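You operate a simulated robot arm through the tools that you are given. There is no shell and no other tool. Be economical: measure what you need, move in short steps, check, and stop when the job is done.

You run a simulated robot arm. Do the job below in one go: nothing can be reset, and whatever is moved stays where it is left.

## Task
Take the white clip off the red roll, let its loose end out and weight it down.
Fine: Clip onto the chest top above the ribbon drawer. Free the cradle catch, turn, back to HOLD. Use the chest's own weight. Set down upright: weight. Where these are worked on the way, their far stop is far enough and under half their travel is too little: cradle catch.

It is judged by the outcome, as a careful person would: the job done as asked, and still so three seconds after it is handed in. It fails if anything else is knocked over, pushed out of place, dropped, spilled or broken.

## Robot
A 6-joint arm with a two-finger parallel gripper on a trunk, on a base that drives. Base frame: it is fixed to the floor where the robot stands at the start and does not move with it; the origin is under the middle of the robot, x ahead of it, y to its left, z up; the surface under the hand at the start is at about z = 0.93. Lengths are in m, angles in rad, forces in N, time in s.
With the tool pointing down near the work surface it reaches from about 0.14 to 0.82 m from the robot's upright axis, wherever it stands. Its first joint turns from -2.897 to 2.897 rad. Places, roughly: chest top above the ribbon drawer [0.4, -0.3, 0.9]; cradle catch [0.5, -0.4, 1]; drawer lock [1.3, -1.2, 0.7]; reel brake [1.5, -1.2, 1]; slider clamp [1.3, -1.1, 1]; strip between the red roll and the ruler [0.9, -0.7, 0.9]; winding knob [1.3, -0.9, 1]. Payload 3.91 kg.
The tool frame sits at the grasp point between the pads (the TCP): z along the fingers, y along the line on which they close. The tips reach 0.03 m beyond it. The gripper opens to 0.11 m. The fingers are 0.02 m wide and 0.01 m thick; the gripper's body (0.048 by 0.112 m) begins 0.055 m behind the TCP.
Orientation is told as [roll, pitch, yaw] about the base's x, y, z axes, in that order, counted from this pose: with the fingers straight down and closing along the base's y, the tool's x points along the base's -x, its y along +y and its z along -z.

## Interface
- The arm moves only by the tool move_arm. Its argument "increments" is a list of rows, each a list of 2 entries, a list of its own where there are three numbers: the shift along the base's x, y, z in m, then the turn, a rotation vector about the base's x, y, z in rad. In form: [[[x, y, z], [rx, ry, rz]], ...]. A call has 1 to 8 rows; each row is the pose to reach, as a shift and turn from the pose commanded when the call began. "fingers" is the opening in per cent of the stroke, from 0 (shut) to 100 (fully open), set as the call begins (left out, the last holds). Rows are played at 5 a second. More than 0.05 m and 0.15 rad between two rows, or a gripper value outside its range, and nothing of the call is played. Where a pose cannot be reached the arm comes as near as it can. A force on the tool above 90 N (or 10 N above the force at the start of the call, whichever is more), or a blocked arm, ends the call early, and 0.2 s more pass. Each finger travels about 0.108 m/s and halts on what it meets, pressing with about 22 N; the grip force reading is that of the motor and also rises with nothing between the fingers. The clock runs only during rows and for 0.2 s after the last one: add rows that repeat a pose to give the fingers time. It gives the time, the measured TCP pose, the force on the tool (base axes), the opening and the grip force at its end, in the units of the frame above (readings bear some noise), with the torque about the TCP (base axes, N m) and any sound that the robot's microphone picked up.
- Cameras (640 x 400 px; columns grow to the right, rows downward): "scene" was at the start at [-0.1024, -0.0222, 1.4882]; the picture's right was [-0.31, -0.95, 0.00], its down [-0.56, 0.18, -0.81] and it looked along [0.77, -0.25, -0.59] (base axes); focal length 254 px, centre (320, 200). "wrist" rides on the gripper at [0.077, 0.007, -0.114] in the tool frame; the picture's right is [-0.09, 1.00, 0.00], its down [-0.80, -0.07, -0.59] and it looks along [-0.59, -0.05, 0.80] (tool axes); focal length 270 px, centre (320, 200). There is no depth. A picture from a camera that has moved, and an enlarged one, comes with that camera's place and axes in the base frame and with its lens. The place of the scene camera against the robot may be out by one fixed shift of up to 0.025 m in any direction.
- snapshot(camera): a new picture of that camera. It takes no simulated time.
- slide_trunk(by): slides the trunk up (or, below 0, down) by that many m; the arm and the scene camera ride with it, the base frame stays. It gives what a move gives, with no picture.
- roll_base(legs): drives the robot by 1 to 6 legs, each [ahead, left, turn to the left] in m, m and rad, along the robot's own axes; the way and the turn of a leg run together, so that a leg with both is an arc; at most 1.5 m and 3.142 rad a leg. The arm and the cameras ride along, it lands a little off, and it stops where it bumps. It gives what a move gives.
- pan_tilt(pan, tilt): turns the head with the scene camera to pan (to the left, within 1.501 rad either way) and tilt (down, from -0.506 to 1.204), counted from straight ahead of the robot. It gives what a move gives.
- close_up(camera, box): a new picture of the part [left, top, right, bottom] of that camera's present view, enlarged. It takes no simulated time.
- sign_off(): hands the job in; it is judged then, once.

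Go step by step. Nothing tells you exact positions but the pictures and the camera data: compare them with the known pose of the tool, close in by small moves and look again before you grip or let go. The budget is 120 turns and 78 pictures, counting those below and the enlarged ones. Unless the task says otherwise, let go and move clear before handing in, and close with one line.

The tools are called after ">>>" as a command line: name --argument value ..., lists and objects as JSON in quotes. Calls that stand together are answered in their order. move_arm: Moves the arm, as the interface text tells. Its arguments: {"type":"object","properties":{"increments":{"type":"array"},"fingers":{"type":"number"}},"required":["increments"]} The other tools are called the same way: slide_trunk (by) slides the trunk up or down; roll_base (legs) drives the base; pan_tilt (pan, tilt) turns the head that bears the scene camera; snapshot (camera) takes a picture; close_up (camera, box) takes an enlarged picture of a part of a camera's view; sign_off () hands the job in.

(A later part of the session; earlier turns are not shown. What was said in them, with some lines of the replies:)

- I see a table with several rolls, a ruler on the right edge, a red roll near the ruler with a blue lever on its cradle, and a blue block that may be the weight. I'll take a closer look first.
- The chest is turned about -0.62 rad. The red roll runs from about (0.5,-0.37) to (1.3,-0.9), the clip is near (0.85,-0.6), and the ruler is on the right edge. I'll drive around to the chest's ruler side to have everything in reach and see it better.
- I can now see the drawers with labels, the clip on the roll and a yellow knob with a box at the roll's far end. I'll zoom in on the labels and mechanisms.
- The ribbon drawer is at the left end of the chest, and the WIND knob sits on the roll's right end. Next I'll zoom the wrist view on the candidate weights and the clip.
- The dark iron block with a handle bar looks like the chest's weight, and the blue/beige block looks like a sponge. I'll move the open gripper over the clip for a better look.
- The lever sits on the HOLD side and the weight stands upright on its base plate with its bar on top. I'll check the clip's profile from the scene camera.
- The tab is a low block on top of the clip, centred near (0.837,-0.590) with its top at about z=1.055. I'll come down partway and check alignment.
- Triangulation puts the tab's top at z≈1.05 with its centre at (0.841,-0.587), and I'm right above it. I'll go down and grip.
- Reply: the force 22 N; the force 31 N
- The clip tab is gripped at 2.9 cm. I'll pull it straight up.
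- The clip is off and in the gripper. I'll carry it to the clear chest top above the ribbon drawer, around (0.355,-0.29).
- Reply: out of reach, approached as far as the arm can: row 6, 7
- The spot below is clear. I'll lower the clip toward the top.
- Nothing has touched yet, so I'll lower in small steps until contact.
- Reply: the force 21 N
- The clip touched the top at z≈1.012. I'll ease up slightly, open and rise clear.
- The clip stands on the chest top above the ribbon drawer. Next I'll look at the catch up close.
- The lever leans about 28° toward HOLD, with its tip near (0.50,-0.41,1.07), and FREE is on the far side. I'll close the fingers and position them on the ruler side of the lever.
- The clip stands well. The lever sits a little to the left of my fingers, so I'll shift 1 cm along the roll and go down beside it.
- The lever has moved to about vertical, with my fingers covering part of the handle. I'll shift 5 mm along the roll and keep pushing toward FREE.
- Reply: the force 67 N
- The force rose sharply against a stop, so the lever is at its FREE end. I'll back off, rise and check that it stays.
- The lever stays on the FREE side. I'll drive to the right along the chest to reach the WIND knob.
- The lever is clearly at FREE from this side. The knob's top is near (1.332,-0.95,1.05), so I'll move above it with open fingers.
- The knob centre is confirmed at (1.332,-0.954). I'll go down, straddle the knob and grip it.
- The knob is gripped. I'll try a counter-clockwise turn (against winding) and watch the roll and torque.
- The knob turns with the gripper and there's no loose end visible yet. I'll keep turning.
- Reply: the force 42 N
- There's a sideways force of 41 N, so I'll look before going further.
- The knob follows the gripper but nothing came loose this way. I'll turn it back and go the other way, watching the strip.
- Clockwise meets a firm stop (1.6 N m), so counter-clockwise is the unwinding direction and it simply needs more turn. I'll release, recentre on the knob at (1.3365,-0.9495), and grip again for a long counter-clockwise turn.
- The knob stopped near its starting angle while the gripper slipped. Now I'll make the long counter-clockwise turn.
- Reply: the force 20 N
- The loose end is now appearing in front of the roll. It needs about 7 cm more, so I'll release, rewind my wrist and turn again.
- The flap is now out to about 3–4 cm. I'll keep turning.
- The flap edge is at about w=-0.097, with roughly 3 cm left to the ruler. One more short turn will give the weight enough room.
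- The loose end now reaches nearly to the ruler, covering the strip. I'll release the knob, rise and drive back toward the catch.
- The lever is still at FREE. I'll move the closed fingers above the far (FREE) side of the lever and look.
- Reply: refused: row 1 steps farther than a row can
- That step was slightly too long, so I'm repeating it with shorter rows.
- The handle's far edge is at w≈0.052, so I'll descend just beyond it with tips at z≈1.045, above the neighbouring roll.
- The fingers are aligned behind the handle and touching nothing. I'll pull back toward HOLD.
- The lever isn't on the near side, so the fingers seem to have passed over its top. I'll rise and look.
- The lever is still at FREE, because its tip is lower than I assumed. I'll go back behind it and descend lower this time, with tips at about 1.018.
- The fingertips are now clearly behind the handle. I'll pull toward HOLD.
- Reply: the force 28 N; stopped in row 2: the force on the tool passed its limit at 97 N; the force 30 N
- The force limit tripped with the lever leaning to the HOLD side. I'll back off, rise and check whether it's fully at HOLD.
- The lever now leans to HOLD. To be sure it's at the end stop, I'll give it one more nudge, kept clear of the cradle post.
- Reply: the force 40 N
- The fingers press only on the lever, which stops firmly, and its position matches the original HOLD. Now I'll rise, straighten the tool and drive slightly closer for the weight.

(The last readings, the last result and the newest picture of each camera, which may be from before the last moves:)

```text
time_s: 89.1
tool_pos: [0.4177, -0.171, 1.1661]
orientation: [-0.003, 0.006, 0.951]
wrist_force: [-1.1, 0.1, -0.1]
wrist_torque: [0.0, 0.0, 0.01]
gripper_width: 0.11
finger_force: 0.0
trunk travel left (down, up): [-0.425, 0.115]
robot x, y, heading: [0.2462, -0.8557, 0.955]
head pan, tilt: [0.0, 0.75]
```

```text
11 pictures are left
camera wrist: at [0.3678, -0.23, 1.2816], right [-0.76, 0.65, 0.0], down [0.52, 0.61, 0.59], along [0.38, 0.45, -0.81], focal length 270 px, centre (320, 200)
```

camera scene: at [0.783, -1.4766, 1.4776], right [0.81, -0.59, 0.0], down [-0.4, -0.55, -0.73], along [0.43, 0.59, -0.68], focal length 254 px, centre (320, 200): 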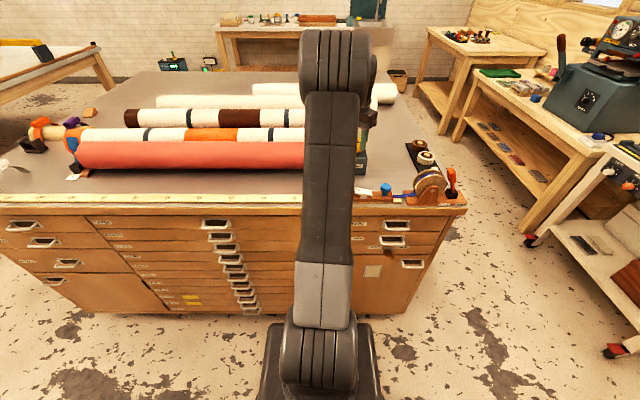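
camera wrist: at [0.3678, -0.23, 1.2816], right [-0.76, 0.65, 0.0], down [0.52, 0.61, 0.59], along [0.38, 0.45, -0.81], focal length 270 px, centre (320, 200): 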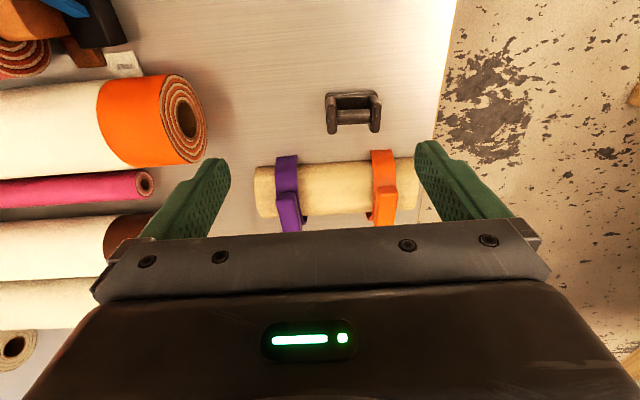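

>>> close_up --camera "wrist" --box '[300, 70, 410, 150]'

```text
5.00 times, centred on (355, 110) of wrist
camera zoom: at [0.3678, -0.23, 1.2816], right [-0.76, 0.65, 0.0], down [0.52, 0.61, 0.59], along [0.38, 0.45, -0.81], focal length 1351 px, centre (145, 650)
```

zoom: 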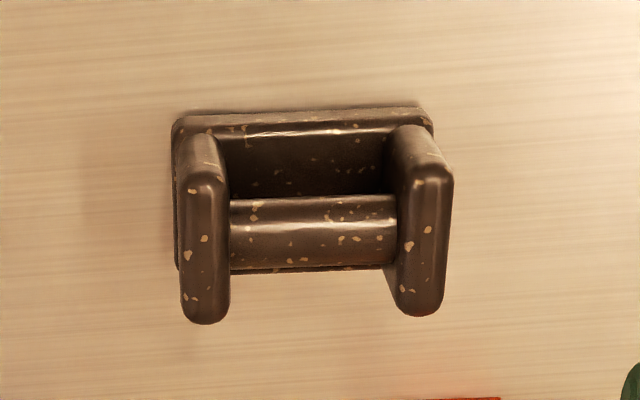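

The weight is a plate with two side walls and a bar, about 6.6 cm wide along the roll direction, centred near (0.408,-0.124) with its top at about z=0.985. I'll come down over it with the fingers straddling the walls.

>>> move_arm --increments '[[[-0.005, 0.023, -0.03], [0, 0, 0]], [[-0.01, 0.047, -0.06], [0, 0, 0]], [[-0.01, 0.047, -0.1], [0, 0, 0]], [[-0.01, 0.047, -0.13], [0, 0, 0]], [[-0.01, 0.047, -0.13], [0, 0, 0]]]'

>>> snapshot --camera "wrist"

```text
time_s: 90.3
tool_pos: [0.4098, -0.1237, 1.0345]
orientation: [-0.001, 0.007, 0.95]
wrist_force: [0.9, 0.3, 0.3]
wrist_torque: [0.02, -0.01, 0.01]
gripper_width: 0.1101
finger_force: 0.0
trunk travel left (down, up): [-0.425, 0.115]
robot x, y, heading: [0.2451, -0.8497, 0.958]
head pan, tilt: [0.0, 0.75]
```

```text
9 pictures are left
camera wrist: at [0.3593, -0.1838, 1.1502], right [-0.76, 0.65, 0.0], down [0.52, 0.62, 0.59], along [0.38, 0.45, -0.81], focal length 270 px, centre (320, 200)
```

wrist: 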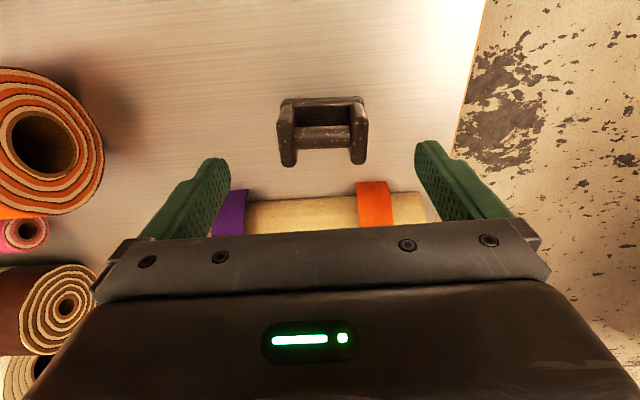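

It's aligned to within a few millimetres. I'll descend and grip the walls.

>>> move_arm --increments '[[[-0.003, -0.003, -0.02], [0, 0, 0]], [[-0.003, -0.003, -0.04], [0, 0, 0]], [[-0.003, -0.003, -0.055], [0, 0, 0]], [[-0.003, -0.003, -0.06], [0, 0, 0]], [[-0.003, -0.003, -0.06], [0, 0, 0]]]'

>>> move_arm --increments '[[[0, 0, 0], [0, 0, 0]], [[0, 0, 0], [0, 0, 0]], [[0, 0, 0], [0, 0, 0]]]' --fingers 0

>>> move_arm --increments '[[[0, 0, 0.01], [0, 0, 0]], [[0, 0, 0.03], [0, 0, 0]], [[0, 0, 0.03], [0, 0, 0]]]'

>>> snapshot --camera "wrist"

```text
time_s: 91.5
tool_pos: [0.4062, -0.1273, 0.976]
orientation: [-0.003, 0.007, 0.951]
wrist_force: [-0.5, -0.8, -0.3]
wrist_torque: [-0.01, -0.01, 0.03]
gripper_width: 0.1102
finger_force: 0.1
trunk travel left (down, up): [-0.425, 0.115]
robot x, y, heading: [0.2492, -0.8542, 0.956]
head pan, tilt: [0.0, 0.75]
```

```text
time_s: 92.3
tool_pos: [0.4059, -0.127, 0.9763]
orientation: [-0.001, 0.007, 0.951]
wrist_force: [-1.2, 0.0, 0.0]
wrist_torque: [0.14, 0.14, -0.02]
gripper_width: 0.0627
finger_force: 21.9
trunk travel left (down, up): [-0.425, 0.115]
robot x, y, heading: [0.2473, -0.8564, 0.957]
head pan, tilt: [0.0, 0.75]
```

```text
time_s: 93.1
tool_pos: [0.4076, -0.1257, 1.0065]
orientation: [-0.002, 0.008, 0.95]
wrist_force: [-0.9, 0.2, -5.4]
wrist_torque: [0.02, 0.03, 0.01]
gripper_width: 0.0627
finger_force: 21.8
trunk travel left (down, up): [-0.425, 0.115]
robot x, y, heading: [0.2489, -0.8532, 0.957]
head pan, tilt: [0.0, 0.75]
```

```text
8 pictures are left
camera wrist: at [0.3574, -0.1856, 1.1221], right [-0.76, 0.65, 0.0], down [0.52, 0.62, 0.59], along [0.38, 0.45, -0.81], focal length 270 px, centre (320, 200)
```

wrist: 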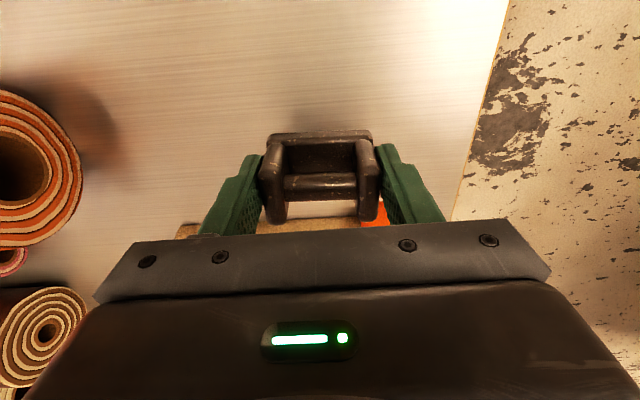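

The weight is held (about 5 N) and level. I'll raise it and carry it over the rolls toward the strip at about (0.827,-0.70).

>>> move_arm --increments '[[[0, 0, 0.045], [0, 0, 0]], [[0.005, -0.01, 0.09], [0, 0, 0]], [[0.013, -0.03, 0.125], [0, 0, 0]], [[0.025, -0.05, 0.155], [0, 0, 0]], [[0.05, -0.085, 0.155], [0, 0, 0]], [[0.076, -0.12, 0.155], [0, 0, 0]], [[0.102, -0.156, 0.155], [0, 0, 0]], [[0.128, -0.192, 0.155], [0, 0, 0]]]'

>>> move_arm --increments '[[[0.026, -0.036, 0], [0, 0, 0]], [[0.053, -0.072, 0], [0, 0, 0]], [[0.08, -0.108, 0], [0, 0, 0]], [[0.108, -0.144, 0], [0, 0, 0]], [[0.136, -0.18, 0], [0, 0, 0]], [[0.164, -0.216, 0], [0, 0, 0]], [[0.192, -0.252, 0], [0, 0, 0]], [[0.22, -0.288, 0], [0, 0, 0]]]'

>>> move_arm --increments '[[[0.024, -0.032, 0], [0, 0, 0]], [[0.047, -0.063, 0], [0, 0, 0]], [[0.071, -0.092, 0], [0, 0, 0]], [[0.071, -0.092, 0], [0, 0, 0]]]'

>>> snapshot --camera "wrist"

```text
time_s: 94.9
tool_pos: [0.5366, -0.3164, 1.1602]
orientation: [-0.002, 0.008, 0.951]
wrist_force: [0.0, -0.4, -4.8]
wrist_torque: [-0.01, 0.02, 0.01]
gripper_width: 0.0626
finger_force: 22.1
trunk travel left (down, up): [-0.425, 0.115]
robot x, y, heading: [0.2485, -0.8528, 0.957]
head pan, tilt: [0.0, 0.75]
```

```text
time_s: 96.7
tool_pos: [0.7562, -0.6066, 1.1604]
orientation: [-0.001, 0.009, 0.954]
wrist_force: [0.1, 0.4, -5.9]
wrist_torque: [-0.03, -0.01, -0.02]
gripper_width: 0.0625
finger_force: 22.0
trunk travel left (down, up): [-0.425, 0.115]
robot x, y, heading: [0.2474, -0.8532, 0.952]
head pan, tilt: [0.0, 0.75]
```

```text
time_s: 97.7
tool_pos: [0.8268, -0.6993, 1.1605]
orientation: [-0.001, 0.007, 0.953]
wrist_force: [-0.4, 0.0, -5.0]
wrist_torque: [-0.04, -0.01, 0.03]
gripper_width: 0.0626
finger_force: 22.2
trunk travel left (down, up): [-0.425, 0.115]
robot x, y, heading: [0.2465, -0.8512, 0.959]
head pan, tilt: [0.0, 0.75]
```

```text
7 pictures are left
camera wrist: at [0.7761, -0.7585, 1.2767], right [-0.76, 0.65, 0.0], down [0.52, 0.62, 0.59], along [0.38, 0.45, -0.81], focal length 270 px, centre (320, 200)
```

wrist: 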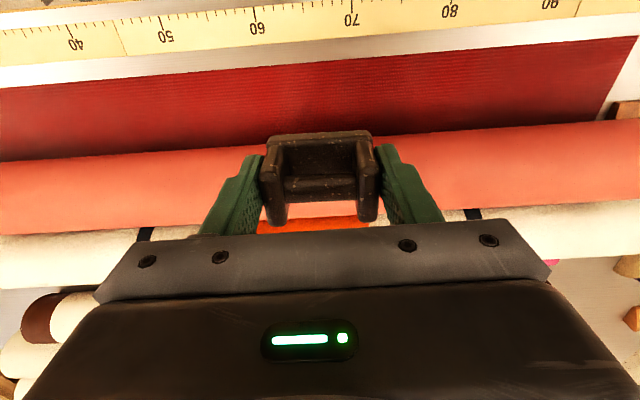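

The loose end spans from the roll (w≈-0.05) to w≈-0.111. I'll centre the weight at w≈-0.083 and lower it.

>>> move_arm --increments '[[[0.0017, 0.0024, -0.045], [0, 0, 0]], [[0.0017, 0.0024, -0.09], [0, 0, 0]], [[0.0017, 0.0024, -0.13], [0, 0, 0]], [[0.0017, 0.0024, -0.155], [0, 0, 0]], [[0.0017, 0.0024, -0.17], [0, 0, 0]], [[0.0017, 0.0024, -0.17], [0, 0, 0]]]'

>>> snapshot --camera "wrist"

```text
time_s: 99.1
tool_pos: [0.8284, -0.6981, 0.991]
orientation: [-0.002, 0.009, 0.951]
wrist_force: [-0.1, 0.4, -6.3]
wrist_torque: [-0.04, 0.01, -0.02]
gripper_width: 0.0624
finger_force: 22.1
trunk travel left (down, up): [-0.425, 0.115]
robot x, y, heading: [0.2498, -0.8534, 0.952]
head pan, tilt: [0.0, 0.75]
```

```text
6 pictures are left
camera wrist: at [0.7782, -0.7574, 1.1069], right [-0.76, 0.65, 0.0], down [0.52, 0.62, 0.59], along [0.38, 0.45, -0.81], focal length 270 px, centre (320, 200)
```

wrist: 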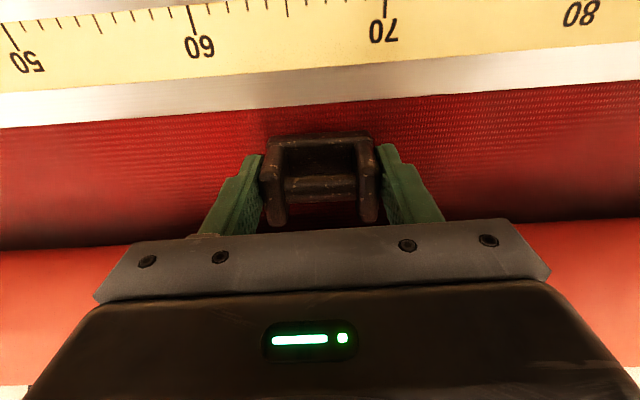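

The weight is over the flap with margin on both sides. I'll lower it until it touches.

>>> move_arm --increments '[[[0, 0, -0.004], [0, 0, 0]], [[0, 0, -0.008], [0, 0, 0]], [[0, 0, -0.01], [0, 0, 0]], [[0, 0, -0.01], [0, 0, 0]]]'

```text
time_s: 100.1
tool_pos: [0.8282, -0.6977, 0.9809]
orientation: [-0.001, 0.007, 0.951]
wrist_force: [0.5, 0.0, -4.9]
wrist_torque: [-0.08, 0.05, -0.02]
gripper_width: 0.0623
finger_force: 22.0
trunk travel left (down, up): [-0.425, 0.115]
robot x, y, heading: [0.2497, -0.8515, 0.956]
head pan, tilt: [0.0, 0.75]
```

>>> move_arm --increments '[[[0, 0, -0.002], [0, 0, 0]], [[0, 0, -0.004], [0, 0, 0]], [[0, 0, -0.004], [0, 0, 0]]]'

```text
time_s: 100.9
tool_pos: [0.8281, -0.6962, 0.9768]
orientation: [-0.001, 0.009, 0.95]
wrist_force: [0.3, 0.8, -4.9]
wrist_torque: [-0.05, 0.02, -0.02]
gripper_width: 0.0626
finger_force: 21.7
trunk travel left (down, up): [-0.425, 0.115]
robot x, y, heading: [0.2475, -0.853, 0.959]
head pan, tilt: [0.0, 0.75]
```

>>> move_arm --increments '[[[0, 0, -0.002], [0, 0, 0]], [[0, 0, -0.004], [0, 0, 0]], [[0, 0, -0.004], [0, 0, 0]]]'

```text
time_s: 101.7
tool_pos: [0.8285, -0.6959, 0.9758]
orientation: [-0.005, 0.003, 0.95]
wrist_force: [0.5, 2.5, 21.5]
wrist_torque: [0.44, 0.58, -0.16]
gripper_width: 0.062
finger_force: 22.4
trunk travel left (down, up): [-0.425, 0.115]
robot x, y, heading: [0.2465, -0.854, 0.954]
head pan, tilt: [0.0, 0.75]
```

It has landed (force reversed to 21 N). I'll ease up slightly, open and rise straight up.

>>> move_arm --increments '[[[0, 0, 0.002], [0, 0, 0]], [[0, 0, 0.002], [0, 0, 0]]]'

>>> move_arm --increments '[[[0, 0, 0], [0, 0, 0]], [[0, 0, 0], [0, 0, 0]], [[0, 0, 0.02], [0, 0, 0]], [[0, 0, 0.06], [0, 0, 0]], [[0, 0, 0.1], [0, 0, 0]], [[0, 0, 0.14], [0, 0, 0]], [[0, 0, 0.18], [0, 0, 0]]]' --fingers 95

>>> snapshot --camera "wrist"

>>> snapshot --camera "scene"

```text
time_s: 102.3
tool_pos: [0.8284, -0.6955, 0.9757]
orientation: [-0.004, 0.006, 0.953]
wrist_force: [6.5, 4.1, 17.4]
wrist_torque: [0.74, -0.13, -0.19]
gripper_width: 0.062
finger_force: 22.1
trunk travel left (down, up): [-0.425, 0.115]
robot x, y, heading: [0.2473, -0.8531, 0.959]
head pan, tilt: [0.0, 0.75]
```

```text
time_s: 103.9
tool_pos: [0.8264, -0.6968, 1.1563]
orientation: [-0.002, 0.01, 0.95]
wrist_force: [0.3, 0.0, 0.4]
wrist_torque: [-0.02, -0.01, 0.01]
gripper_width: 0.1045
finger_force: 0.0
trunk travel left (down, up): [-0.425, 0.115]
robot x, y, heading: [0.2454, -0.8507, 0.952]
head pan, tilt: [0.0, 0.75]
```

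```text
5 pictures are left
camera wrist: at [0.7773, -0.7561, 1.2719], right [-0.76, 0.65, 0.0], down [0.52, 0.62, 0.59], along [0.38, 0.45, -0.81], focal length 270 px, centre (320, 200)
```

wrist: 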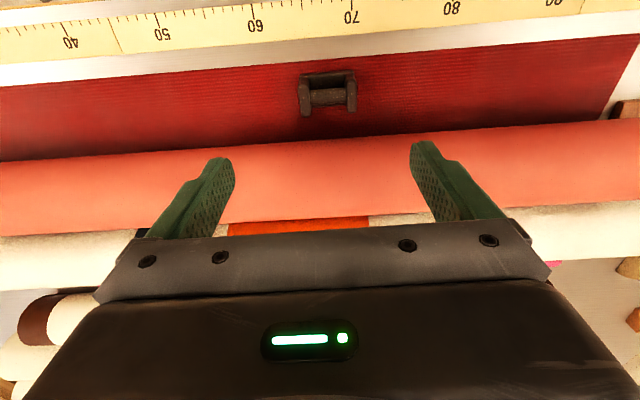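

```text
4 pictures are left
camera scene: at [0.1818, -0.9203, 1.4775], right [0.82, -0.58, 0.0], down [-0.39, -0.56, -0.73], along [0.42, 0.6, -0.68], focal length 254 px, centre (320, 200)
```

scene: 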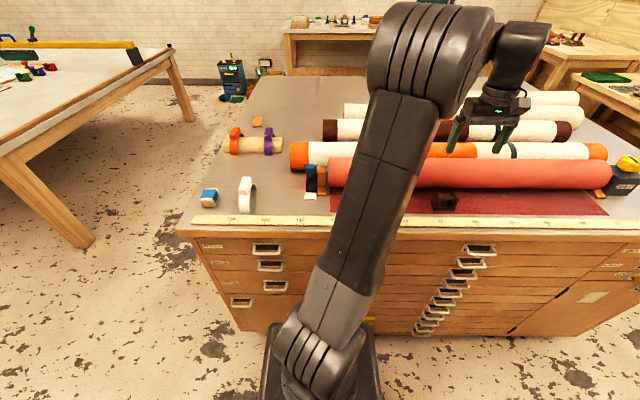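

The weight stands upright on the flap, and the clip stands above the ribbon drawer. One last zoom on the catch.

>>> close_up --camera "scene" --box '[190, 110, 350, 240]'

```text
3.08 times, centred on (270, 175) of scene
camera zoom: at [0.1818, -0.9203, 1.4775], right [0.82, -0.58, 0.0], down [-0.39, -0.56, -0.73], along [0.42, 0.6, -0.68], focal length 782 px, centre (474, 277)
```

zoom: 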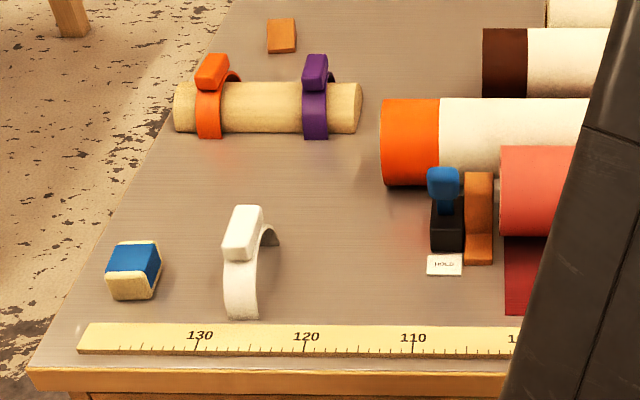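

The catch leans firmly to HOLD, at least as far as it did at the start. The clip stands upright above the ribbon drawer, and nothing else has been disturbed, so I'm handing in.

>>> sign_off

```text
The job is handed in.
```

The clip is off the red roll and standing on the chest top above the ribbon drawer. The loose end is let out, the cradle catch is back at HOLD, and the chest's own weight stands upright on the loose end.
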